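You operate a simulated robot arm through the tools that you are given. There is no shell and no other tool.

The job below is to be done with a simulated robot arm. You get a single attempt, and the scene is never put back.

TASK
Set the belt motor's overload to the motor plate and reset it.
Fine: BELT breaker off first; turn the dial, then press its RESET; BELT back on last; leave the other three breakers on, the door open and the mains off. Where these are worked on the way, their far stop is far enough and under half their travel is too little: belt breaker.
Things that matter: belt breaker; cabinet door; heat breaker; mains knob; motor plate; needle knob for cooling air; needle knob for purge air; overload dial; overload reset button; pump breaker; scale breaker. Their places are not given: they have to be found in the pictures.

The check looks at the end state, three seconds after you hand in, the way a careful person would. Anything else that was tipped, shoved, dropped, spilled or broken makes it a failure.

THE ROBOT
A 6-joint arm with a two-finger gripper, fixed in place. Base frame: the origin is on the floor under the middle of its stand, x ahead of it, y to its left, z up. Units: m, rad, N and s.
It reaches about 1.206 m from its shoulder. Its first joint turns from -2.897 to 2.897 rad. Payload 2.45 kg.
The TCP is the grasp point between the finger pads, 0.02 m short of the fingertips. In the tool frame z runs along the fingers and y along their closing line. The gripper opens to 0.14 m; its body begins 0.168 m behind the TCP.
Orientation is that of the tool frame in the base frame, as a unit quaternion [x, y, z, w]. With the fingers straight down and closing along the base's y, the tool's x points along the base's -x, its y along +y and its z along -z.

THE INTERFACE
- The arm moves only by the tool send_rows. Its argument "rows" is a list of rows, each an object of numbers (a shift or turn left out is 0, a gripper value left out holds the last): "dx", "dy", "dz": the shift along the base's x, y, z in m; "ax", "ay", "az": the turn, a rotation vector about the base's x, y, z in rad; "hand": the opening, from 0 (shut) to 1 (fully open). In form: [{"dx": .., "dy": .., "dz": .., "ax": .., "ay": .., "az": .., "hand": ..}, ...]. A call has 1 to 20 rows; each row shifts and turns the commanded pose from where the row before left it. A row lasts 0.2 s, in which the tool goes at most 0.05 m and 0.15 rad; a call with a longer step from one row to the next is refused whole, and so is a gripper value outside its range. Where a pose cannot be reached the arm comes as near as it can. A force on the tool above 40 N (or 10 N above the force at the start of the call, whichever is more), or a blocked arm, ends the call early, and 0.2 s more pass. The fingers move at their own pace (about 0.045 m/s each) and stop on an object; they squeeze with about 44 N. The grip force told is the motor's: it shows also when the fingers shut on nothing. Time passes only in rows, and 0.2 s behind the last, so rows that do not move let the fingers close. It gives the time, the measured TCP pose, the force on the tool (base axes), the opening and the grip force at its end, in the units of the frame above (readings bear some noise), with the torque about the TCP (base axes, N m) and any sound that the robot's microphone picked up.
- Cameras (640 x 400 px; columns grow to the right, rows downward): "scene" is fixed at [0.2219, 0.6495, 1.4193]; the picture's right is [-0.78, -0.63, 0.00], its down [-0.31, 0.39, -0.87] and it looks along [0.54, -0.68, -0.50] (base axes); focal length 308 px, centre (320, 200). "wrist" rides on the gripper at [0.078, 0.011, -0.209] in the tool frame; the picture's right is [-0.14, 0.99, 0.00], its down [-0.92, -0.13, -0.37] and it looks along [-0.37, -0.05, 0.93] (tool axes); focal length 280 px, centre (320, 200).
- snapshot(camera): a new picture of that camera. It takes no simulated time.
- point_at(camera, pixels): for up to 12 pixels [column, row] of the newest picture of that camera ("zoom" is the newest enlarged one), the place [x, y, z] in the base frame of the surface seen there, good to about 0.003 m. It takes no simulated time.
- zoom(camera, box): a new picture of the part [left, top, right, bottom] of that camera's present view, enlarged. It takes no simulated time.
- job_done(): hands the job in; it is judged then, once.

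Unless the task says otherwise, let go and move clear before handing in.

The tools are called after "Emit:" as a command line: name --argument value ..., lists and objects as JSON in quotes. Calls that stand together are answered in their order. send_rows: Moves the arm, as the interface text tells. Its arguments: {"type":"object","properties":{"rows":{"type":"array","items":{"type":"object","properties":{"dx":{"type":"number"},"dy":{"type":"number"},"dz":{"type":"number"},"ax":{"type":"number"},"ay":{"type":"number"},"az":{"type":"number"},"hand":{"type":"number"}}}}},"required":["rows"]} The other tools are called the same way: snapshot (camera) takes a picture; point_at (camera, pixels) gives the place of the surface under pixels of a picture; zoom (camera, box) takes an enlarged picture of a part of a camera's view; job_done () hands the job in.

At the start:

```text
time: 0.0
tool_pos: [0.5096, 0.0463, 1.1525]
orientation: [-0.001, 1.0, 0.001, 0.0]
contact_force: [-1.0, -0.6, 0.8]
moment: [0.02, 0.01, 0.04]
opening: 0.1399
finger_force: 0.1
```

scene: 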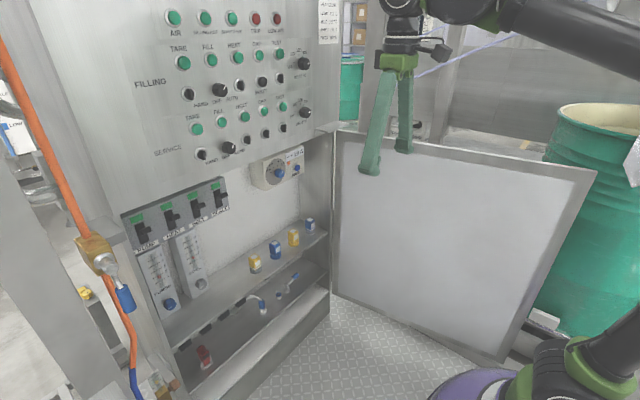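
wrist: 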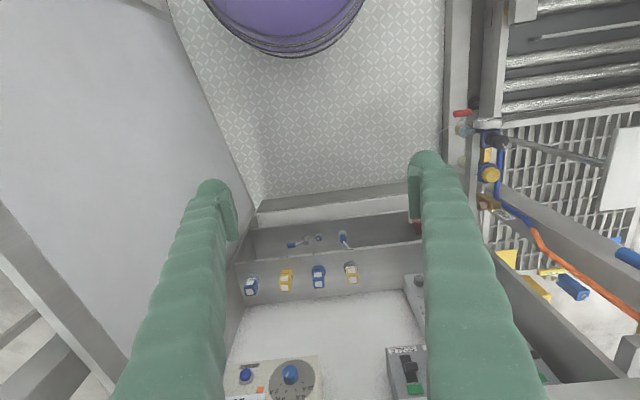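

The scene shows a cabinet with breakers around (140-230, 180-250), the overload dial around (275,172), and the open door at right. I'll zoom in on these parts first.

Emit:
zoom --camera "scene" --box '[110, 160, 240, 260]'

Emit:
zoom --camera "scene" --box '[240, 140, 320, 190]'

Emit:
zoom --camera "scene" --box '[130, 220, 330, 380]'

Emit:
zoom --camera "scene" --box '[300, 0, 360, 50]'

```text
4.00 times, centred on (175, 210) of scene
```

zoom: 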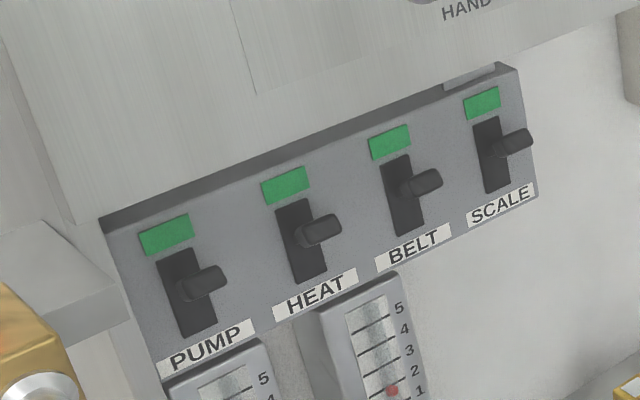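

```text
8.00 times, centred on (280, 165) of scene
```

zoom: 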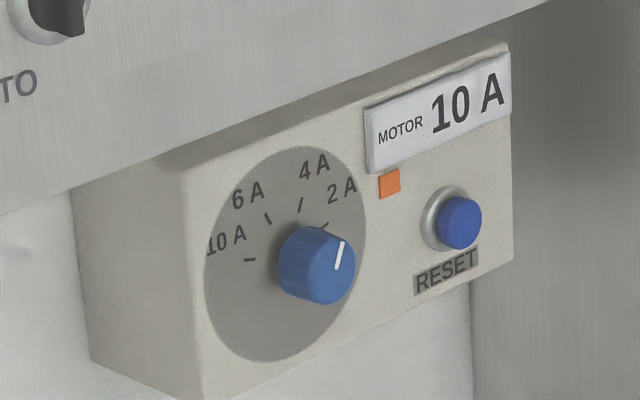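

```text
2.50 times, centred on (230, 300) of scene
```

zoom: 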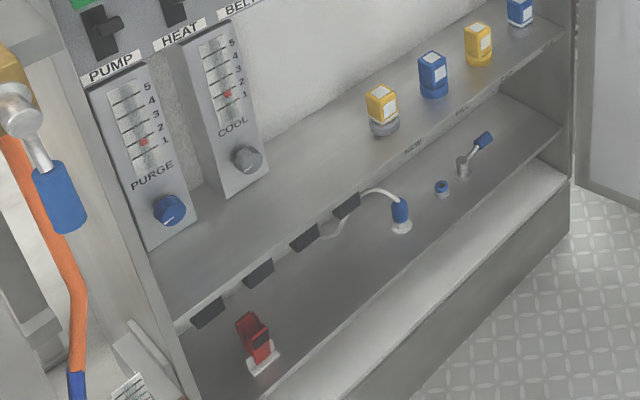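

```text
8.00 times, centred on (330, 25) of scene
```

zoom: 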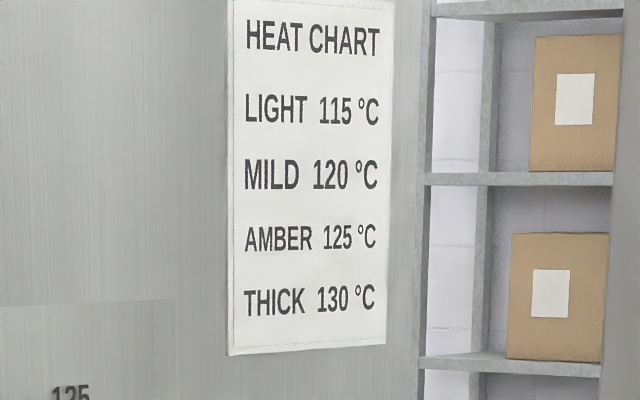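

The motor plate reads 10 A, and the dial pointer is near 2 A. I'll zoom on each area again and get surface points.

Emit:
zoom --camera "scene" --box '[110, 160, 240, 260]'

Emit:
point_at --camera "zoom" --pixels '[[215, 278], [328, 226], [430, 180], [522, 140], [400, 165], [405, 225], [355, 200], [130, 260], [530, 180], [440, 215], [390, 140], [395, 185]]'

Emit:
zoom --camera "scene" --box '[240, 140, 320, 190]'

Emit:
point_at --camera "zoom" --pixels '[[330, 275], [340, 255], [460, 225], [250, 260], [268, 218], [300, 205], [325, 226], [280, 330], [400, 270], [500, 70], [190, 180], [205, 380]]'

```text
4.00 times, centred on (175, 210) of scene
```

zoom: 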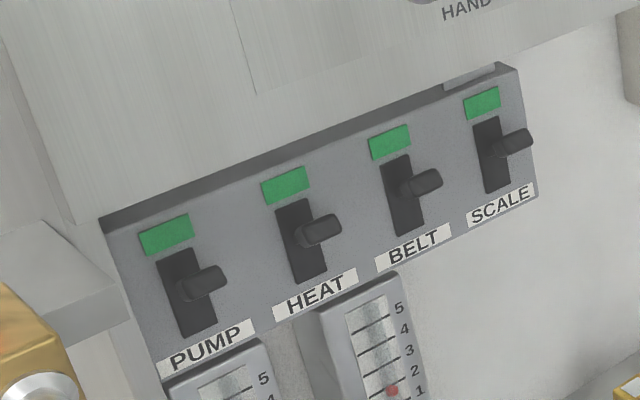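

```text
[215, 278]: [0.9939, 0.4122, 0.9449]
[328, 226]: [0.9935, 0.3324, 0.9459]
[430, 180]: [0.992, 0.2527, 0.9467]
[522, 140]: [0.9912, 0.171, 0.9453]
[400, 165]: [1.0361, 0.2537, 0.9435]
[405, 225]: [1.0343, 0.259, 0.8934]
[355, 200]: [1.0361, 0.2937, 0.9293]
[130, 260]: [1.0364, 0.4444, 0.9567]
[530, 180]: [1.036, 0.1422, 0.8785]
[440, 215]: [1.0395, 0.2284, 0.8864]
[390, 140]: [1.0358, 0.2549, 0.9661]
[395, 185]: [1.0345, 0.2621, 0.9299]
```

```text
8.00 times, centred on (280, 165) of scene
```

zoom: 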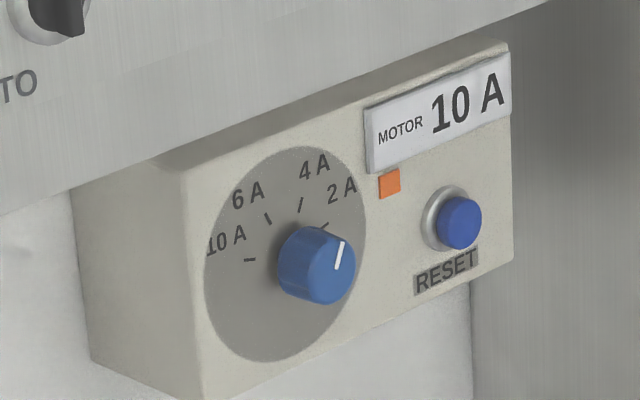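

```text
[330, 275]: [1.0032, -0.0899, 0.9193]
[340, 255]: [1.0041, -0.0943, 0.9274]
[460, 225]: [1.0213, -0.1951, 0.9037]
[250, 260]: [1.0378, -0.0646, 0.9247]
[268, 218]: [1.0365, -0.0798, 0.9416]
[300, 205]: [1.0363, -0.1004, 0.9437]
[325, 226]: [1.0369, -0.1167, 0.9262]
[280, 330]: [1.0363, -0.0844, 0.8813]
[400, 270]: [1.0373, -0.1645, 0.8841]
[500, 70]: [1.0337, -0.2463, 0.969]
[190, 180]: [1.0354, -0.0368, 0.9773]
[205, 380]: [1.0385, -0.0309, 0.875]
```

Breaker levers sit at x≈0.99 and the panel face at x≈1.036, facing −x; the dial is near (1.00, −0.09, 0.92). Next I'll measure the overhanging upper panel, the dial pointer and the needle knobs.

Emit:
zoom --camera "scene" --box '[262, 155, 302, 180]'

Emit:
point_at --camera "zoom" --pixels '[[355, 285], [345, 265], [365, 240], [300, 300], [330, 335], [390, 300], [310, 250], [560, 240], [580, 220], [350, 215], [415, 265], [280, 270]]'

Emit:
point_at --camera "scene" --pixels '[[125, 211], [200, 180], [240, 168], [300, 140], [330, 126], [170, 305], [200, 284], [210, 150], [120, 150], [310, 172], [302, 62], [140, 290]]'

Emit:
snapshot --camera "wrist"

Emit:
point_at --camera "wrist" --pixels '[[215, 190], [185, 300], [430, 165], [470, 300], [290, 372], [420, 190], [255, 210], [330, 210], [60, 150], [60, 300], [440, 60], [350, 275]]'

```text
16.00 times, centred on (282, 168) of scene
```

zoom: 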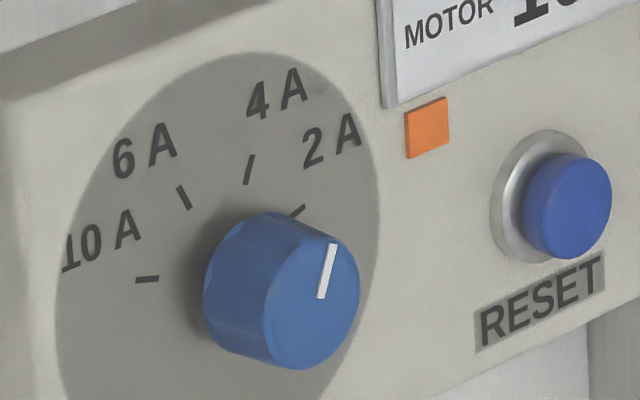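

```text
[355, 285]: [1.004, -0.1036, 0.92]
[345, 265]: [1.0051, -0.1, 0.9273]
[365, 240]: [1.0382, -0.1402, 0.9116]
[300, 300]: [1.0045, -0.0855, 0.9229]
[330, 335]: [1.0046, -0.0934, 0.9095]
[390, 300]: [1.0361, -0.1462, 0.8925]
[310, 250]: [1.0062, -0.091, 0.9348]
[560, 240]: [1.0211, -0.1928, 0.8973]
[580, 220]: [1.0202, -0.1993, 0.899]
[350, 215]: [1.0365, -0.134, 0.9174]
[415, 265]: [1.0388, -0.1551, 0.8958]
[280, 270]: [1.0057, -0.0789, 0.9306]
```

```text
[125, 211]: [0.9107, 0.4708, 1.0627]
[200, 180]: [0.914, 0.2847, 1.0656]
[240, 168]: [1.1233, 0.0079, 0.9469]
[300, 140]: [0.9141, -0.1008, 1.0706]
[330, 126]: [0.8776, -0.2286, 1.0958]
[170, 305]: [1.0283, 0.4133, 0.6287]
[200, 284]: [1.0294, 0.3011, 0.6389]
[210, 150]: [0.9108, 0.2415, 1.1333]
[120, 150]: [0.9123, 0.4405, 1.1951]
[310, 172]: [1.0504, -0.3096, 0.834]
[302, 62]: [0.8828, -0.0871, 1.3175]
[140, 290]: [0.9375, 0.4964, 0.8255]
```

```text
taken
```

wrist: 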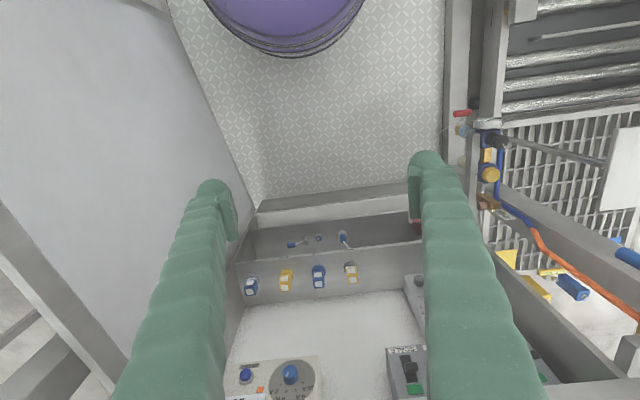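

```text
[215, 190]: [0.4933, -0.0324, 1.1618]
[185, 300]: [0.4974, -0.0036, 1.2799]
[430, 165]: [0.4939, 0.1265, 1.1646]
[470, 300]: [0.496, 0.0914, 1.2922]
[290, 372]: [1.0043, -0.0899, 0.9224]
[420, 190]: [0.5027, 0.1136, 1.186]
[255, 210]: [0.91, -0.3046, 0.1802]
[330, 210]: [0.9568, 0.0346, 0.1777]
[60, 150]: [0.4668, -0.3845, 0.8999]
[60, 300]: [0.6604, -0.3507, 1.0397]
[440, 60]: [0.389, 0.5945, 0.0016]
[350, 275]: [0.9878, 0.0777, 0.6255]
```

The dial pointer is parallel to the 4 A tick, so it must turn counter-clockwise (from the front) to the 10 A tick. The overhang's lower edge is at z≈1.06, x≈0.91, and the door is around y<-0.33. I'll look at the fingers and the flow-meter bodies before moving.

Emit:
zoom --camera "scene" --box '[340, 30, 460, 190]'

Emit:
zoom --camera "scene" --box '[130, 220, 230, 320]'

Emit:
point_at --camera "zoom" --pixels '[[310, 60], [330, 50], [390, 60], [370, 120], [420, 250], [405, 210], [250, 120], [210, 130], [230, 360], [470, 240], [350, 20], [400, 130]]'

Emit:
point_at --camera "scene" --pixels '[[345, 135], [595, 175], [500, 355], [340, 290], [450, 240], [305, 112], [228, 148], [202, 155], [243, 150], [375, 165], [404, 145], [395, 60]]'

```text
2.50 times, centred on (400, 110) of scene
```

zoom: 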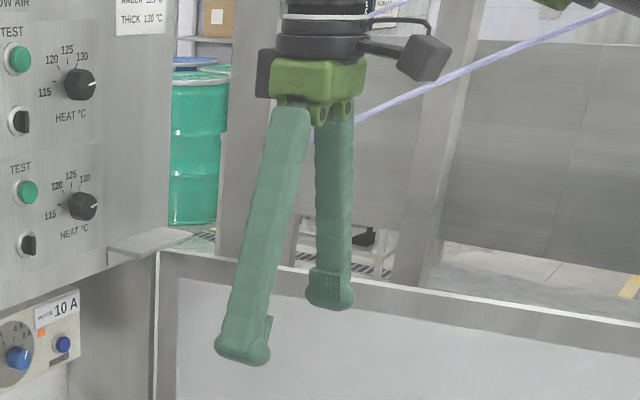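

```text
4.00 times, centred on (180, 270) of scene
```

zoom: 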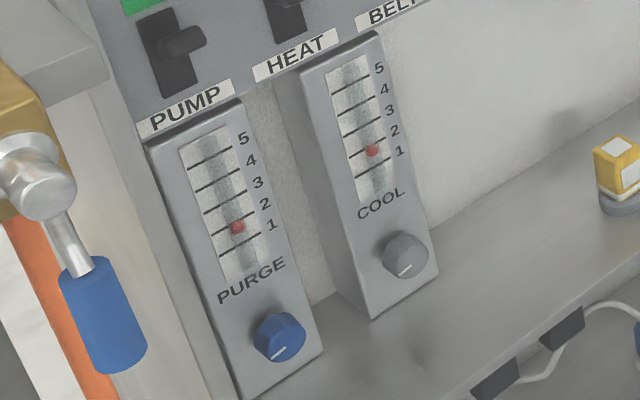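

```text
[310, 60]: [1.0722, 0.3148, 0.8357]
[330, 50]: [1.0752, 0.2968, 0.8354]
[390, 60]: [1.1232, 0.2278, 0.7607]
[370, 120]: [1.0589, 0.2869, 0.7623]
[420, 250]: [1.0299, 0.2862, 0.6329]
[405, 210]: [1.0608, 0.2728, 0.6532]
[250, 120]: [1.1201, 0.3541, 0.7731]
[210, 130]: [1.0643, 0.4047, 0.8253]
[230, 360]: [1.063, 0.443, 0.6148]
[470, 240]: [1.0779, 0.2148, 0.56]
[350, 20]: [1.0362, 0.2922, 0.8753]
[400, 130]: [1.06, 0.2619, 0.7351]
```

```text
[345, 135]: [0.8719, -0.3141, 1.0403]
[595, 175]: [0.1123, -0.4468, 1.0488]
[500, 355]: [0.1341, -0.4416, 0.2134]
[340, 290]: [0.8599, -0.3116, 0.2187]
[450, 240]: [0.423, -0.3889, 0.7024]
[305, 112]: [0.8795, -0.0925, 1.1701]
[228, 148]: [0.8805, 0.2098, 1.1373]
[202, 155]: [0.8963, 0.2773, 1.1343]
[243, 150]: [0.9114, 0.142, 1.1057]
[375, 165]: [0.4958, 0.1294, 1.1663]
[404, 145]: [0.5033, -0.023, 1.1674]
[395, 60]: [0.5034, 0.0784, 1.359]
```

Flow-meter faces lie at x≈1.06, behind the breaker face, so they don't obstruct; the door plane runs from (0.87,−0.31) to (0.11,−0.45). I'll now swing the tool from down to pointing +x while shifting forward and left, shutting the fingers.

Emit:
send_rows --rows '[{"dx": 0.015, "dy": 0.017, "dz": -0.005, "ay": -0.13, "hand": 0}, {"dx": 0.015, "dy": 0.017, "dz": -0.005, "ay": -0.13}, {"dx": 0.015, "dy": 0.017, "dz": -0.01, "ay": -0.13}, {"dx": 0.015, "dy": 0.017, "dz": -0.01, "ay": -0.13}, {"dx": 0.015, "dy": 0.017, "dz": -0.01, "ay": -0.13}, {"dx": 0.015, "dy": 0.017, "dz": -0.01, "ay": -0.13}]'

Emit:
snapshot --camera "scene"

```text
time: 1.4
tool_pos: [0.6011, 0.1472, 1.1018]
orientation: [0.0, 0.924, 0.001, 0.381]
contact_force: [0.2, 0.1, 0.4]
moment: [-0.03, 0.03, 0.0]
opening: 0.0154
finger_force: 0.0
```

```text
taken
```

scene: 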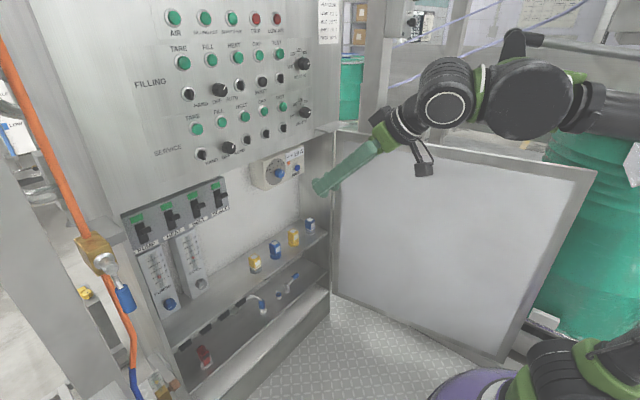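

The tool is tilted halfway with fingers closing, and it is clear of everything. I'll continue the rotation to horizontal.

Emit:
send_rows --rows '[{"dx": 0.02, "dy": 0.017, "dz": -0.01, "ay": -0.13}, {"dx": 0.02, "dy": 0.017, "dz": -0.01, "ay": -0.13}, {"dx": 0.02, "dy": 0.017, "dz": -0.01, "ay": -0.13}, {"dx": 0.02, "dy": 0.017, "dz": -0.01, "ay": -0.13}, {"dx": 0.02, "dy": 0.017, "dz": -0.01, "ay": -0.13}, {"dx": 0.02, "dy": 0.017, "dz": -0.01, "ay": -0.14}, {}]'

Emit:
snapshot --camera "scene"

Emit:
snapshot --camera "wrist"

```text
time: 3.0
tool_pos: [0.7204, 0.2509, 1.0429]
orientation: [-0.002, 0.707, 0.001, 0.707]
contact_force: [0.0, 0.1, 0.5]
moment: [0.0, 0.0, 0.0]
opening: 0.0001
finger_force: 29.7
```

```text
taken
```

scene: 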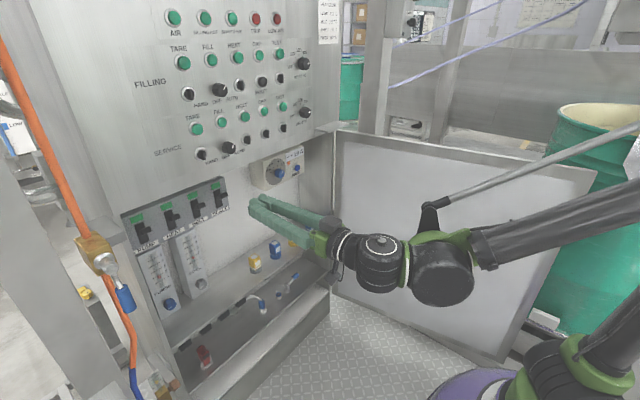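

```text
taken
```

wrist: 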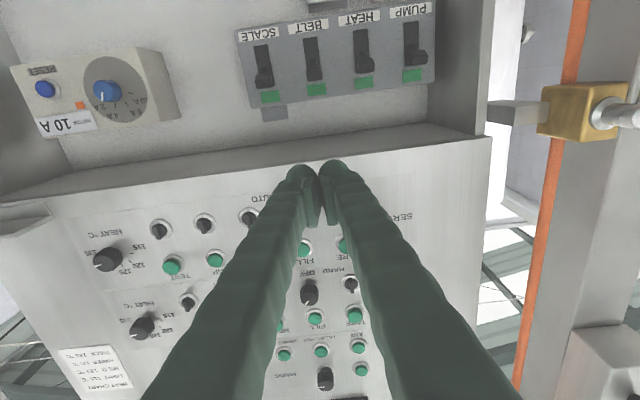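

The tool now points along +x with shut fingers, seen from below in the wrist view; BELT is the second lever from the left in the upside-down picture at (312,70). I'll measure the fingertip width and lever positions here.

Emit:
zoom --camera "wrist" --box '[230, 0, 450, 120]'

Emit:
point_at --camera "wrist" --pixels '[[290, 172], [312, 168], [328, 165], [350, 172], [300, 230], [360, 230], [275, 300], [400, 300], [314, 75], [267, 80], [364, 67], [107, 90]]'

```text
2.91 times, centred on (340, 60) of wrist
```

zoom: 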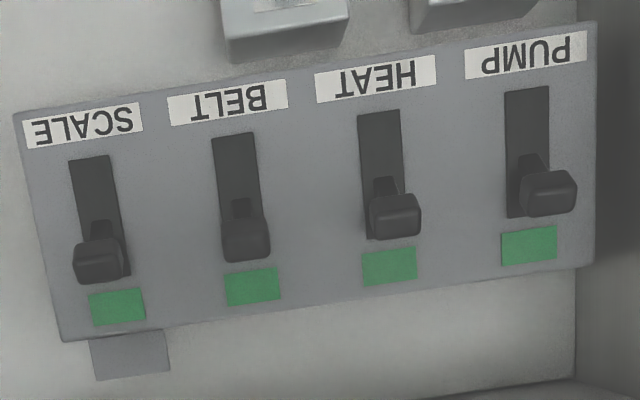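

```text
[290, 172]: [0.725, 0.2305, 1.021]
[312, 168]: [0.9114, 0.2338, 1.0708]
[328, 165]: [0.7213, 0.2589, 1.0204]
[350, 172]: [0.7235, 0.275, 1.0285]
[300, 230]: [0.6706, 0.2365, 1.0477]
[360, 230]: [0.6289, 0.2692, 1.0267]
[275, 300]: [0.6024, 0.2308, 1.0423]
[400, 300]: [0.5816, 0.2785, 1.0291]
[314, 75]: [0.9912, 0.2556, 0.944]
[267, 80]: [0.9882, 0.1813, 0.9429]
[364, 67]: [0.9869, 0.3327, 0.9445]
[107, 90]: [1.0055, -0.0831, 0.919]
```

Closed fingertips span about y 0.2305–0.275 and reach 0.022 m below the TCP; BELT's lever tip is at (0.991, 0.254, 0.945). I'll lower to z≈0.988 and slide in above the lever under the overhang.

Emit:
send_rows --rows '[{"dx": 0.02, "dy": 0.001, "dz": -0.02}, {"dx": 0.03, "dy": 0.001, "dz": -0.02}, {"dx": 0.03, "dy": 0.001, "dz": -0.012}, {"dx": 0.03}, {"dx": 0.03}, {"dx": 0.03}, {"dx": 0.03}, {"dx": 0.03}, {"dx": 0.03}, {"dx": 0.018}, {}]'

Emit:
snapshot --camera "wrist"

Emit:
snapshot --camera "scene"

Emit:
zoom --camera "scene" --box '[130, 160, 290, 260]'

```text
time: 5.4
tool_pos: [0.9977, 0.2527, 0.9914]
orientation: [-0.002, 0.707, 0.0, 0.707]
contact_force: [0.3, -0.1, -1.0]
moment: [-0.01, -0.02, 0.01]
opening: 0.0
finger_force: 29.6
```

```text
taken
```

wrist: 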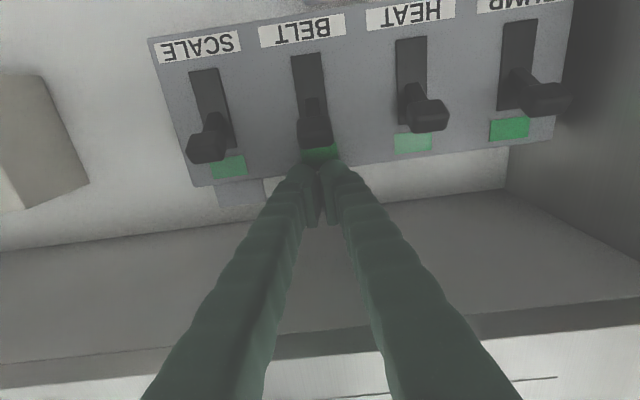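

```text
taken
```

scene: 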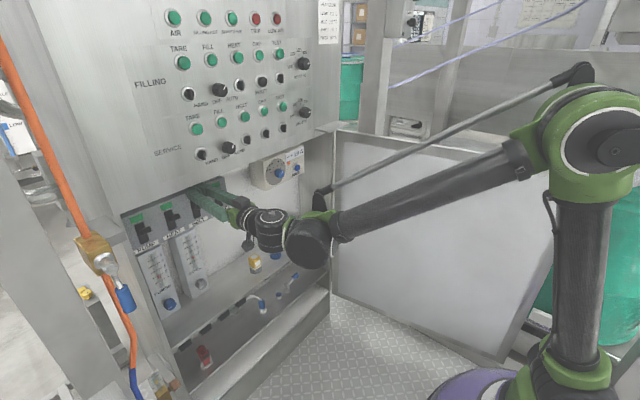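

```text
4.00 times, centred on (210, 210) of scene
```

zoom: 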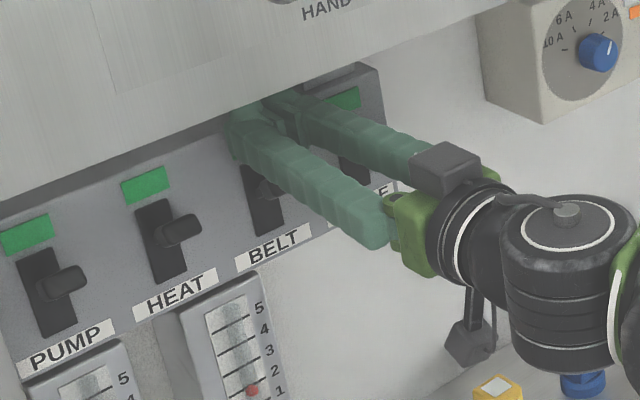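

The fingers are above BELT's lever, seen at (315,130) in the wrist picture, with clear space to SCALE and HEAT. I'll back out 1 cm so contact is nearer the lever tip, then press down in small steps.

Emit:
send_rows --rows '[{"dx": -0.01, "dz": -0.004}, {"dz": -0.005}, {"dz": -0.005}, {"dz": -0.005}, {"dz": -0.005}, {"dz": -0.005}, {"dz": -0.005}]'

Emit:
snapshot --camera "wrist"

Emit:
zoom --camera "scene" --box '[130, 160, 290, 260]'

```text
time: 7.0
tool_pos: [0.9877, 0.2524, 0.9575]
orientation: [-0.002, 0.707, 0.001, 0.707]
contact_force: [0.3, -0.3, 1.3]
moment: [-0.02, -0.01, -0.04]
opening: 0.0
finger_force: 28.9
```

```text
taken
```

wrist: 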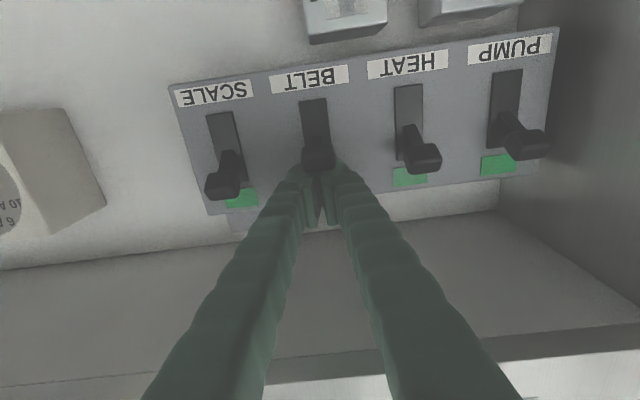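

```text
4.00 times, centred on (210, 210) of scene
```

zoom: 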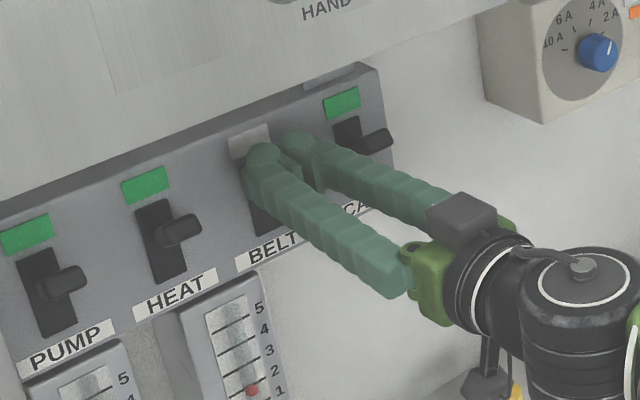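

BELT's flag at (250,140) in the zoom has gone from green to pale, and the lever is moving down with almost no force. I'll keep pressing to its far stop.

Emit:
send_rows --rows '[{"dz": -0.005}, {"dz": -0.005}, {"dz": -0.005}, {"dz": -0.004}]'

Emit:
snapshot --camera "wrist"

Emit:
zoom --camera "scene" --box '[130, 160, 290, 260]'

```text
time: 8.0
tool_pos: [0.9876, 0.2525, 0.9368]
orientation: [-0.001, 0.707, 0.0, 0.707]
contact_force: [-0.2, -1.2, -0.1]
moment: [-0.04, 0.01, 0.0]
opening: 0.0
finger_force: 29.1
```

```text
taken
```

wrist: 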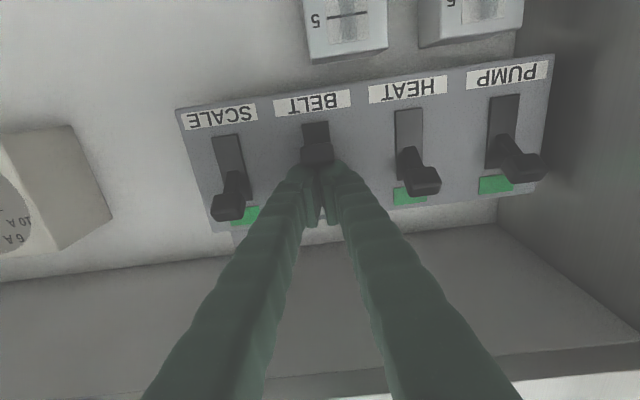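

```text
4.00 times, centred on (210, 210) of scene
```

zoom: 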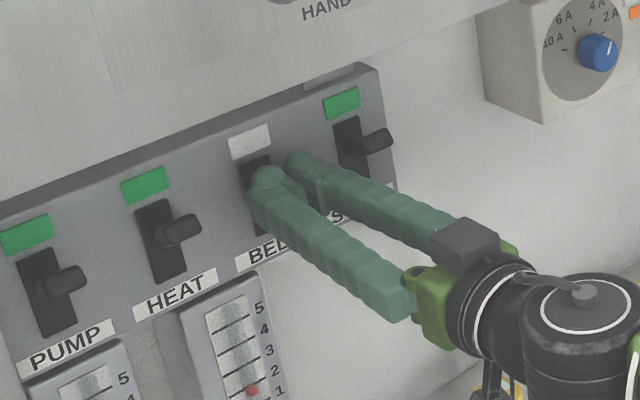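

The lever is still moving freely and the neighbours are untouched. I'll continue downward until I feel the stop.

Emit:
send_rows --rows '[{"dz": -0.004}, {"dz": -0.004}, {"dz": -0.004}, {}]'

Emit:
snapshot --camera "wrist"

```text
time: 9.0
tool_pos: [0.9857, 0.2535, 0.9275]
orientation: [-0.002, 0.707, 0.001, 0.707]
contact_force: [-1.6, 1.4, 35.2]
moment: [0.04, -0.49, 0.03]
opening: 0.006
finger_force: 29.2
```

```text
taken
```

wrist: 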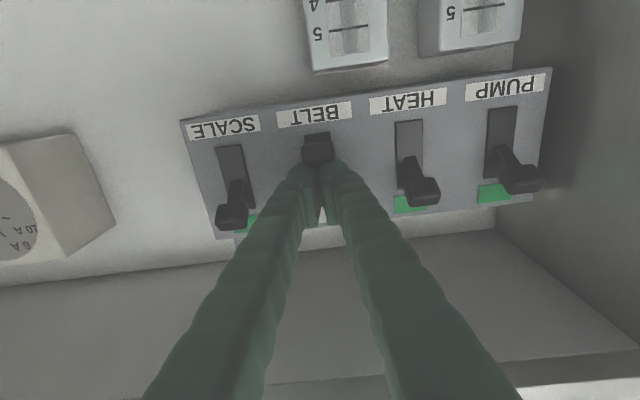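

The force reached 35 N at z≈0.9275, so BELT's lever is at its lower stop. I'll lift off slightly, back out and check its state.

Emit:
send_rows --rows '[{"dz": 0.01}, {"dz": 0.008}, {"dx": -0.02}, {"dx": -0.03}, {"dx": -0.03}, {"dx": -0.03}, {"dx": -0.03}, {}]'

Emit:
zoom --camera "scene" --box '[130, 160, 290, 260]'

Emit:
snapshot --camera "wrist"

Emit:
zoom --camera "wrist" --box '[150, 0, 550, 220]'

```text
time: 10.8
tool_pos: [0.8483, 0.2531, 0.9432]
orientation: [-0.001, 0.707, 0.0, 0.707]
contact_force: [0.2, -0.2, -0.1]
moment: [-0.01, -0.04, 0.01]
opening: 0.0001
finger_force: 29.6
```

```text
4.00 times, centred on (210, 210) of scene
```

zoom: 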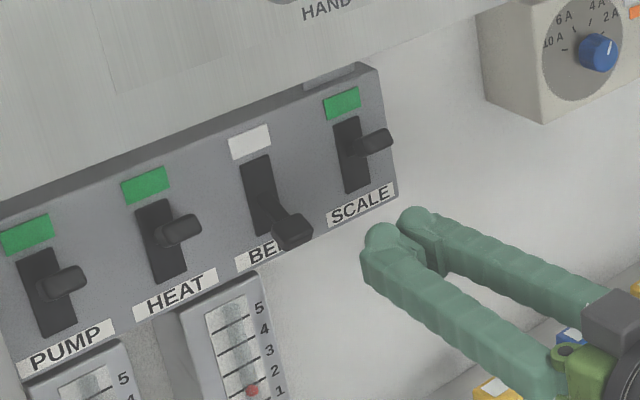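

```text
taken
```

wrist: 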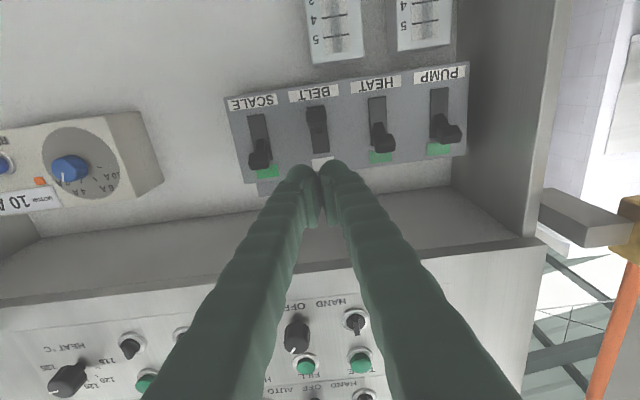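

```text
1.60 times, centred on (350, 110) of wrist
```

zoom: 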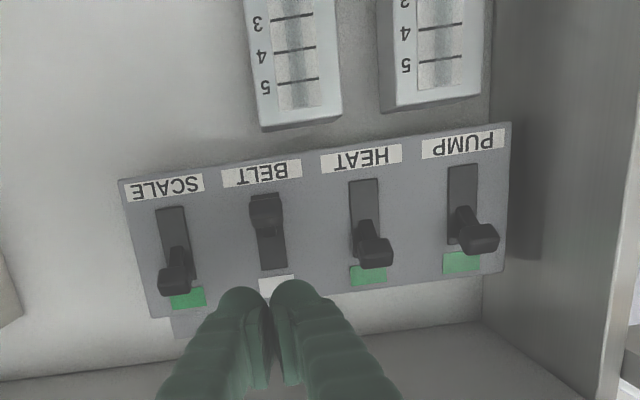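

BELT's lever now hangs at the bottom of its slot with a pale flag, and the other three are still up and green. I'll shift right to stand in front of the dial at y≈−0.09, z≈0.92, open the fingers to about 6 cm and roll +0.8 rad.

Emit:
send_rows --rows '[{"dy": -0.04, "dz": -0.003}, {"dy": -0.04, "dz": -0.003}, {"dy": -0.04, "dz": -0.003}, {"dy": -0.04, "dz": -0.003}, {"dy": -0.04, "dz": -0.003}, {"dy": -0.04, "dz": -0.003}, {"dy": -0.04, "dz": -0.003}, {"dy": -0.035, "dz": -0.002}, {"dy": -0.0276, "hand": 0.45}, {"ax": 0.1}, {"ax": 0.1}, {"ax": 0.1}, {"ax": 0.1}, {"ax": 0.1}, {"ax": 0.1}, {"ax": 0.1}, {"ax": 0.1}, {}]'

Emit:
snapshot --camera "wrist"

Emit:
snapshot --camera "scene"

```text
time: 14.6
tool_pos: [0.8479, -0.0891, 0.9196]
orientation: [0.274, 0.651, 0.278, 0.651]
contact_force: [-0.1, 0.2, 0.1]
moment: [0.0, 0.02, -0.01]
opening: 0.0628
finger_force: 0.0
```

```text
taken
```

wrist: 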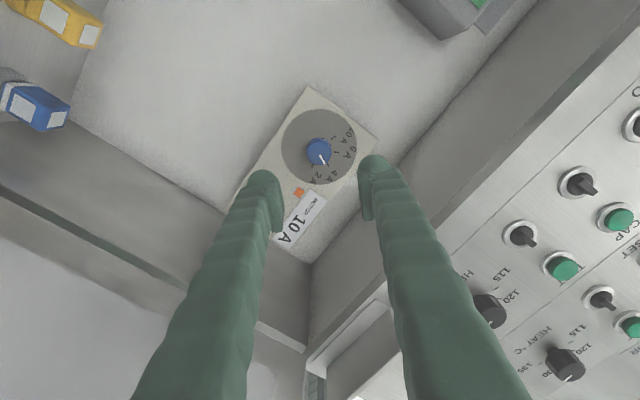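

```text
taken
```

scene: 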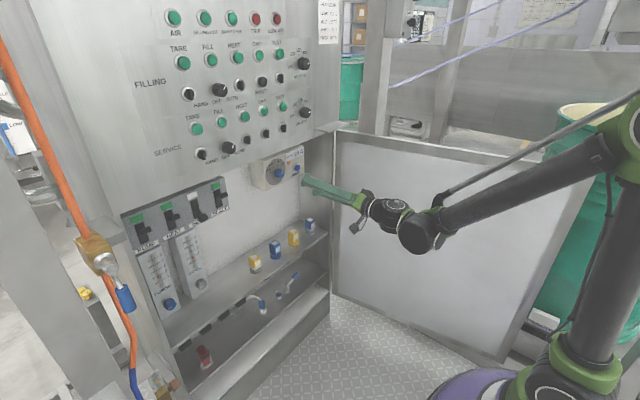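

The tool is rolled and centred in front of the dial, seen at (319,152) in the wrist picture. I'll zoom in to measure the knob's centre and pointer.

Emit:
zoom --camera "wrist" --box '[260, 90, 400, 200]'

Emit:
point_at --camera "zoom" --pixels '[[260, 240], [320, 240], [290, 210], [290, 280], [310, 300], [220, 240], [300, 390], [150, 240], [260, 100], [375, 260], [100, 240], [180, 130]]'

```text
3.64 times, centred on (330, 145) of wrist
```

zoom: 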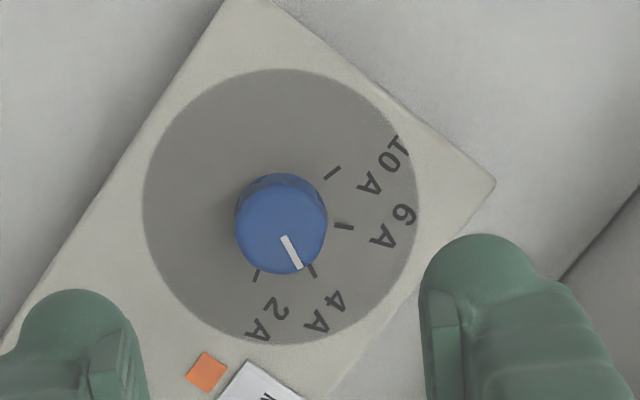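

```text
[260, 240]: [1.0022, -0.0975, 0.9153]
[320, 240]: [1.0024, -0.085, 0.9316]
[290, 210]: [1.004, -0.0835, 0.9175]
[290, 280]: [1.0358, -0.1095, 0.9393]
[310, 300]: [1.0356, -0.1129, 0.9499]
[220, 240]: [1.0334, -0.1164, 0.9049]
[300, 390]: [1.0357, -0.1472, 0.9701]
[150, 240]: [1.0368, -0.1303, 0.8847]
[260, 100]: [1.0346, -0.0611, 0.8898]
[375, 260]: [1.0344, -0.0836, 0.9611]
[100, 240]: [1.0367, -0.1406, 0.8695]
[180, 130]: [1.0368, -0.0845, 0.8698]
```

Knob centre is about (−0.0905, 0.919) with a diameter of ≈0.031, and the pointer lines up with the 4 A tick; ticks look 50° apart, so 10 A is about 100° counter-clockwise. I'll advance around the knob and grip it.

Emit:
send_rows --rows '[{"dx": 0.03, "dy": -0.0013, "dz": -0.0005}, {"dx": 0.03}, {"dx": 0.03}, {"dx": 0.03}, {"dx": 0.02}, {"dx": 0.015}, {}]'

Emit:
snapshot --camera "wrist"

Emit:
zoom --camera "scene" --box '[230, 120, 350, 220]'

```text
time: 16.2
tool_pos: [1.0035, -0.0893, 0.9208]
orientation: [0.274, 0.651, 0.276, 0.651]
contact_force: [1.1, 0.8, -0.8]
moment: [-0.02, -0.02, -0.01]
opening: 0.0628
finger_force: 0.1
```

```text
taken
```

wrist: 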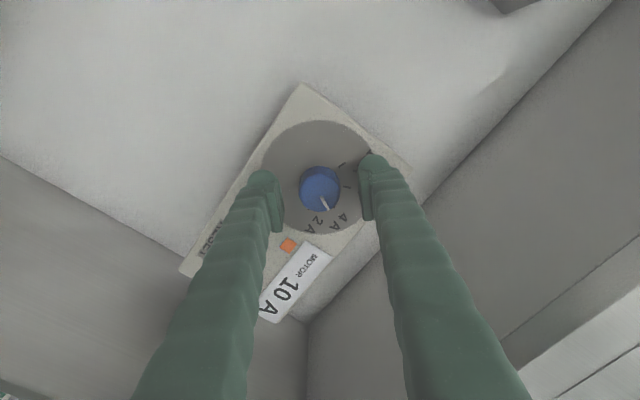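

```text
4.00 times, centred on (290, 170) of scene
```

zoom: 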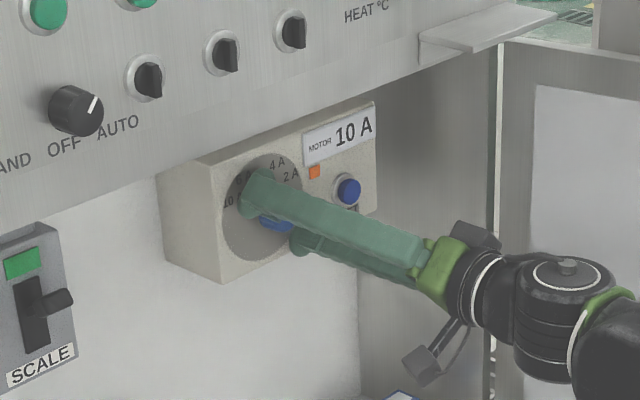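

The fingers straddle the knob evenly (knob at (320,188), pads at 283 and 362). I'll nudge to the centre and close the fingers.

Emit:
send_rows --rows '[{"dx": 0.002, "dy": -0.001, "dz": -0.0015}, {"hand": 0}, {}, {}, {}]'

Emit:
snapshot --camera "wrist"

```text
time: 17.4
tool_pos: [1.0037, -0.0898, 0.9203]
orientation: [0.273, 0.651, 0.276, 0.652]
contact_force: [6.9, 10.3, 14.2]
moment: [0.0, -0.16, 0.14]
opening: 0.0333
finger_force: 44.8
```

```text
taken
```

wrist: 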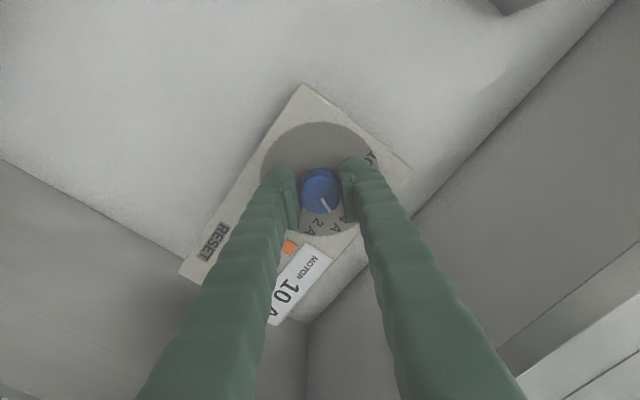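

The knob is gripped (opening 0.033), with a side force of about 17 N up-left meaning I'm slightly off centre. I'll nudge up-left by a millimetre to relieve it.

Emit:
send_rows --rows '[{"dy": 0.0008, "dz": 0.0012}, {}]'

```text
time: 18.0
tool_pos: [1.0056, -0.0907, 0.9207]
orientation: [0.274, 0.652, 0.276, 0.651]
contact_force: [-2.7, 10.2, -10.3]
moment: [0.01, 0.05, 0.09]
opening: 0.0332
finger_force: 44.7
```

Forces are modest now. I'll turn the dial counter-clockwise (negative ax) for a first portion and check.

Emit:
send_rows --rows '[{"ax": -0.08, "dy": 0.0004, "dz": -0.0004}, {"ax": -0.1}, {"ax": -0.1}, {"ax": -0.1}, {"ax": -0.1}, {}]'

Emit:
snapshot --camera "wrist"

Emit:
zoom --camera "wrist" --box '[250, 100, 400, 250]'

```text
time: 19.4
tool_pos: [1.0042, -0.0896, 0.92]
orientation: [0.11, 0.698, 0.114, 0.698]
contact_force: [-1.6, 10.1, 11.6]
moment: [0.02, -0.1, 0.09]
opening: 0.0332
finger_force: 45.1
```

```text
taken
```

wrist: 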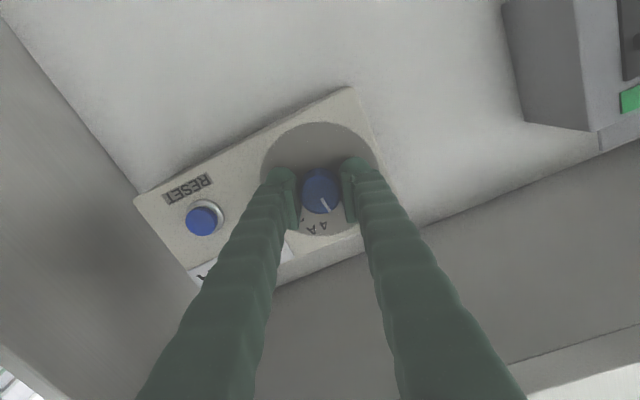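

```text
2.67 times, centred on (325, 175) of wrist
```

zoom: 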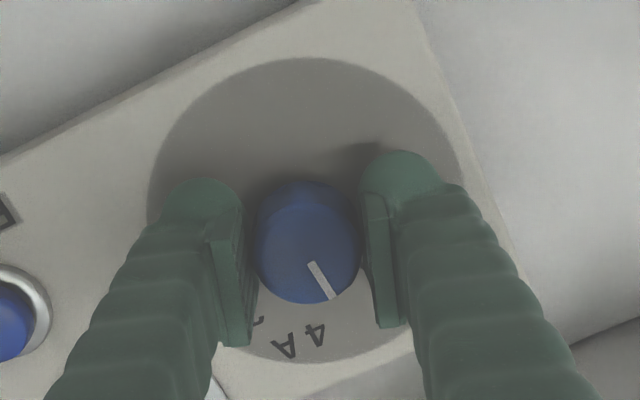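

The knob turns with the fingers (pointer at (320,205) keeps its place relative to them). I'll continue turning about 1.2 rad more.

Emit:
send_rows --rows '[{"ax": -0.1}, {"ax": -0.1}, {"ax": -0.1}, {"ax": -0.1}, {"ax": -0.1}, {"ax": -0.1}, {}]'

Emit:
zoom --camera "wrist" --box '[250, 100, 400, 250]'

Emit:
zoom --camera "scene" --box '[230, 120, 350, 220]'

```text
time: 21.0
tool_pos: [1.0046, -0.0897, 0.9206]
orientation: [-0.1, 0.7, -0.1, 0.7]
contact_force: [7.7, 8.5, 12.7]
moment: [0.03, -0.16, 0.08]
opening: 0.0336
finger_force: 44.7
```

```text
2.67 times, centred on (325, 175) of wrist
```

zoom: 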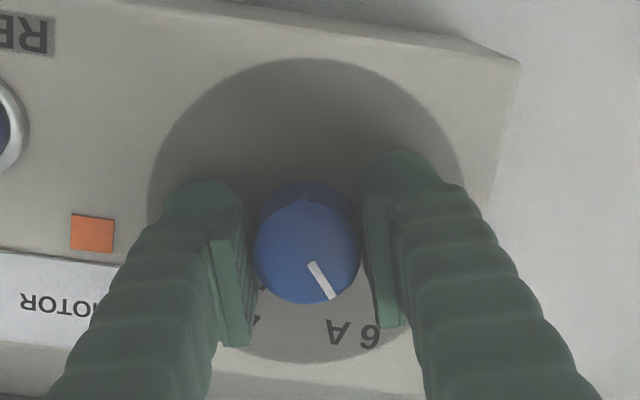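

```text
4.00 times, centred on (290, 170) of scene
```

zoom: 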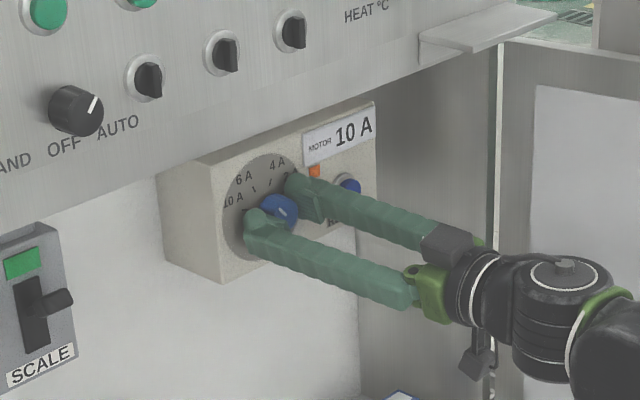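

It's still turning with no slip: about 1.08 rad done, pointer past 6 A. I'll turn 0.6 more, then check the fine alignment.

Emit:
send_rows --rows '[{"ax": -0.1}, {"ax": -0.1}, {"ax": -0.1}, {"ax": -0.1}, {"ax": -0.1}, {"ax": -0.1}, {}]'

Emit:
zoom --camera "wrist" --box '[270, 130, 370, 230]'

Emit:
zoom --camera "scene" --box '[262, 155, 302, 180]'

```text
time: 22.6
tool_pos: [1.0039, -0.0901, 0.919]
orientation: [-0.302, 0.639, -0.302, 0.639]
contact_force: [1.0, 7.6, 15.3]
moment: [-0.03, -0.17, 0.07]
opening: 0.0331
finger_force: 45.3
```

```text
4.00 times, centred on (320, 180) of wrist
```

zoom: 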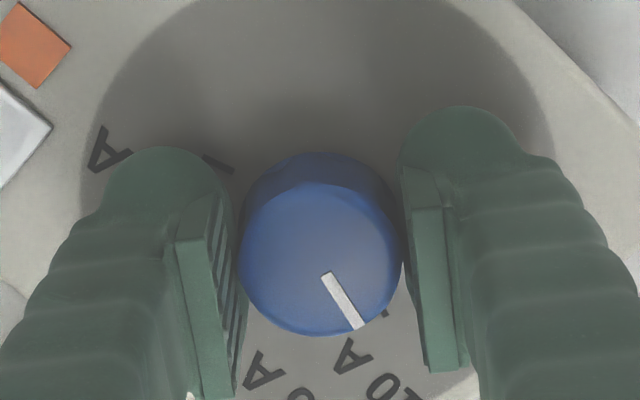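

```text
16.00 times, centred on (282, 168) of scene
```

zoom: 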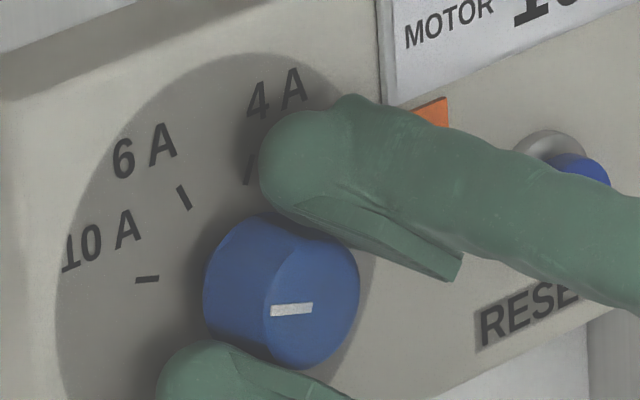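

The scene view shows the pointer (271–313, ~309) nearly parallel to the 10 A tick (136–159, 280), within a few degrees. I'll release, back off, and look more squarely to confirm.

Emit:
send_rows --rows '[{"hand": 0.4}, {}, {}, {"dx": -0.03}, {"dx": -0.03}, {"dx": -0.03}, {"dx": -0.03}, {}]'

Emit:
zoom --camera "scene" --box '[262, 155, 302, 180]'

Emit:
snapshot --camera "wrist"

```text
time: 24.4
tool_pos: [0.8854, -0.0922, 0.9189]
orientation: [-0.303, 0.64, -0.3, 0.639]
contact_force: [-1.2, 0.0, 0.2]
moment: [0.0, -0.01, -0.01]
opening: 0.056
finger_force: 0.0
```

```text
16.00 times, centred on (282, 168) of scene
```

zoom: 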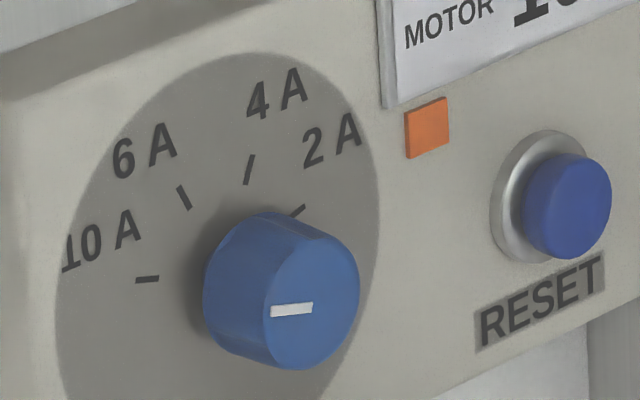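

```text
taken
```

wrist: 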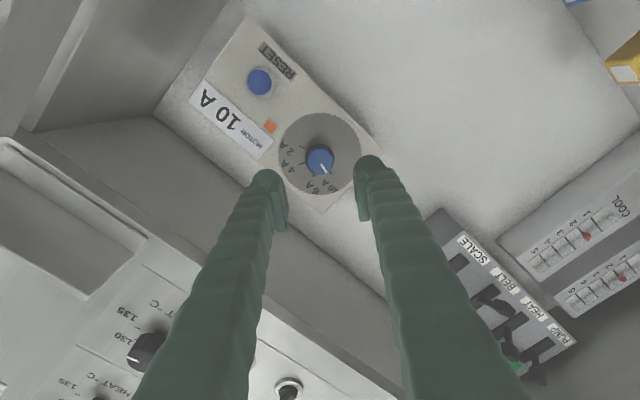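

Emit:
zoom --camera "wrist" --box '[265, 105, 375, 205]'

Emit:
point_at --camera "zoom" --pixels '[[320, 185], [290, 185], [345, 185], [320, 210], [384, 266], [312, 274], [250, 240], [232, 175], [330, 195], [350, 225]]'

```text
4.00 times, centred on (320, 155) of wrist
```

zoom: 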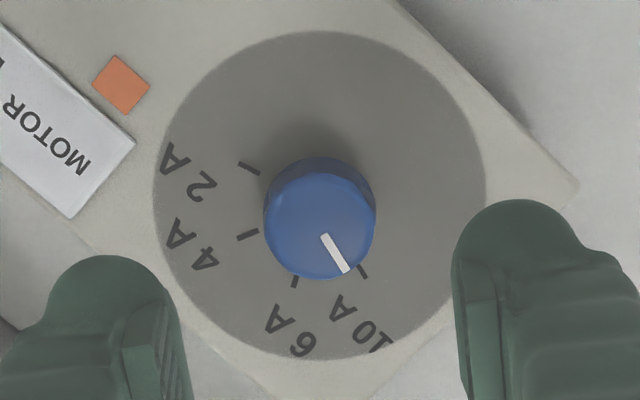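

```text
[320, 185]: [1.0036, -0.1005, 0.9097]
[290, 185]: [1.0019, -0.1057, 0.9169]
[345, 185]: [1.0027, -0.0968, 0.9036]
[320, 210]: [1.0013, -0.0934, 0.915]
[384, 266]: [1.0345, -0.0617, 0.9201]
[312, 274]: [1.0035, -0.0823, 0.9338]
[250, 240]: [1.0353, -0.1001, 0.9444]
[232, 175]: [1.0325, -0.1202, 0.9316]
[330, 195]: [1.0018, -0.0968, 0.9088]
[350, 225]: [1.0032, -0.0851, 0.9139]
```

The pointer looks close to the 10 A tick (pointer (324,236)→(345,271), tick at (363,272)). I'll zoom further to check the angle precisely.

Emit:
zoom --camera "wrist" --box '[300, 140, 340, 180]'

Emit:
zoom --camera "wrist" --box '[290, 120, 350, 180]'

```text
10.00 times, centred on (320, 160) of wrist
```

zoom: 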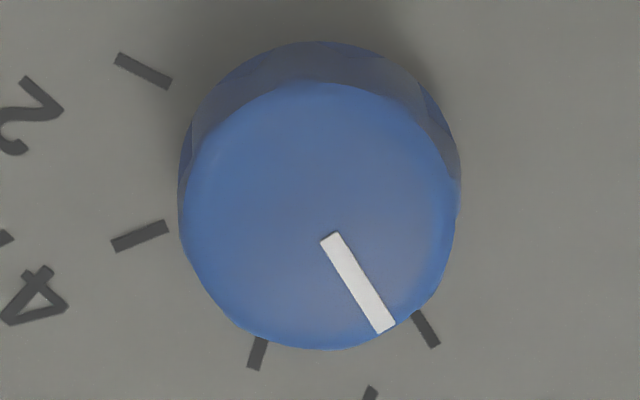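

```text
6.67 times, centred on (320, 150) of wrist
```

zoom: 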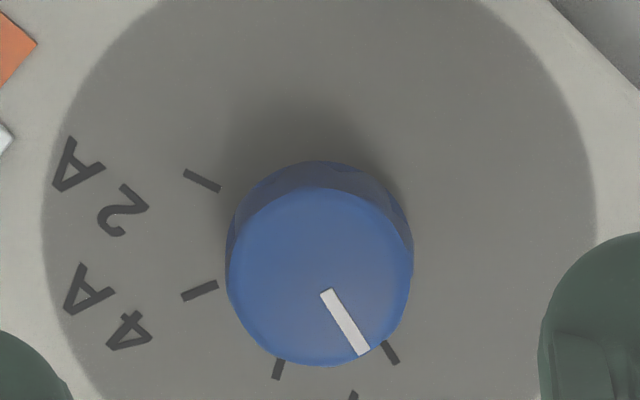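

Using the camera geometry, the pointer sits at about 74° left of vertical and the 10 A tick at about 71–76°, so the dial is set on 10 A. Next I'll shut the fingers, roll back to level and line one fingertip up with the RESET button at (y≈−0.195, z≈0.904).

Emit:
send_rows --rows '[{"dx": -0.02, "hand": 0}, {"ax": 0.1}, {"ax": 0.1}, {"ax": 0.1}, {"ax": 0.1}, {"ax": 0.1}, {"ax": 0.1}, {"ax": 0.1}, {"ax": 0.1}, {"ax": 0.08}, {"dy": -0.03, "dz": -0.005}, {"dy": -0.03, "dz": -0.005}, {"dy": -0.032, "dz": -0.005}, {}]'

Emit:
snapshot --camera "wrist"

Emit:
snapshot --camera "scene"

```text
time: 27.4
tool_pos: [0.8637, -0.1831, 0.9052]
orientation: [-0.002, 0.707, 0.0, 0.707]
contact_force: [0.2, -0.5, -0.1]
moment: [-0.01, -0.01, 0.02]
opening: 0.0001
finger_force: 30.0
```

```text
taken
```

wrist: 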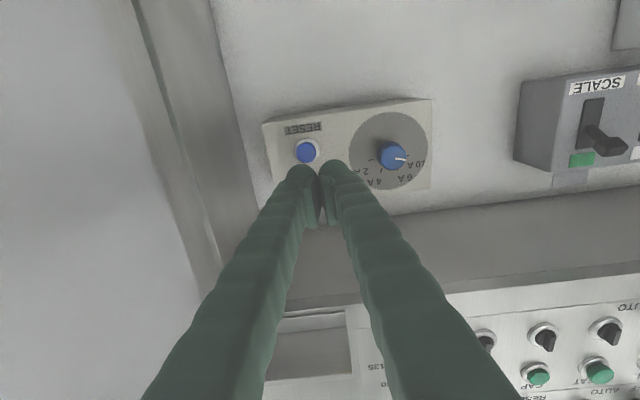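

```text
taken
```

scene: 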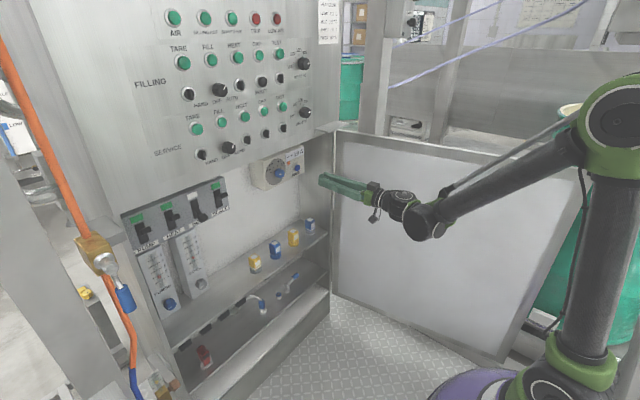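

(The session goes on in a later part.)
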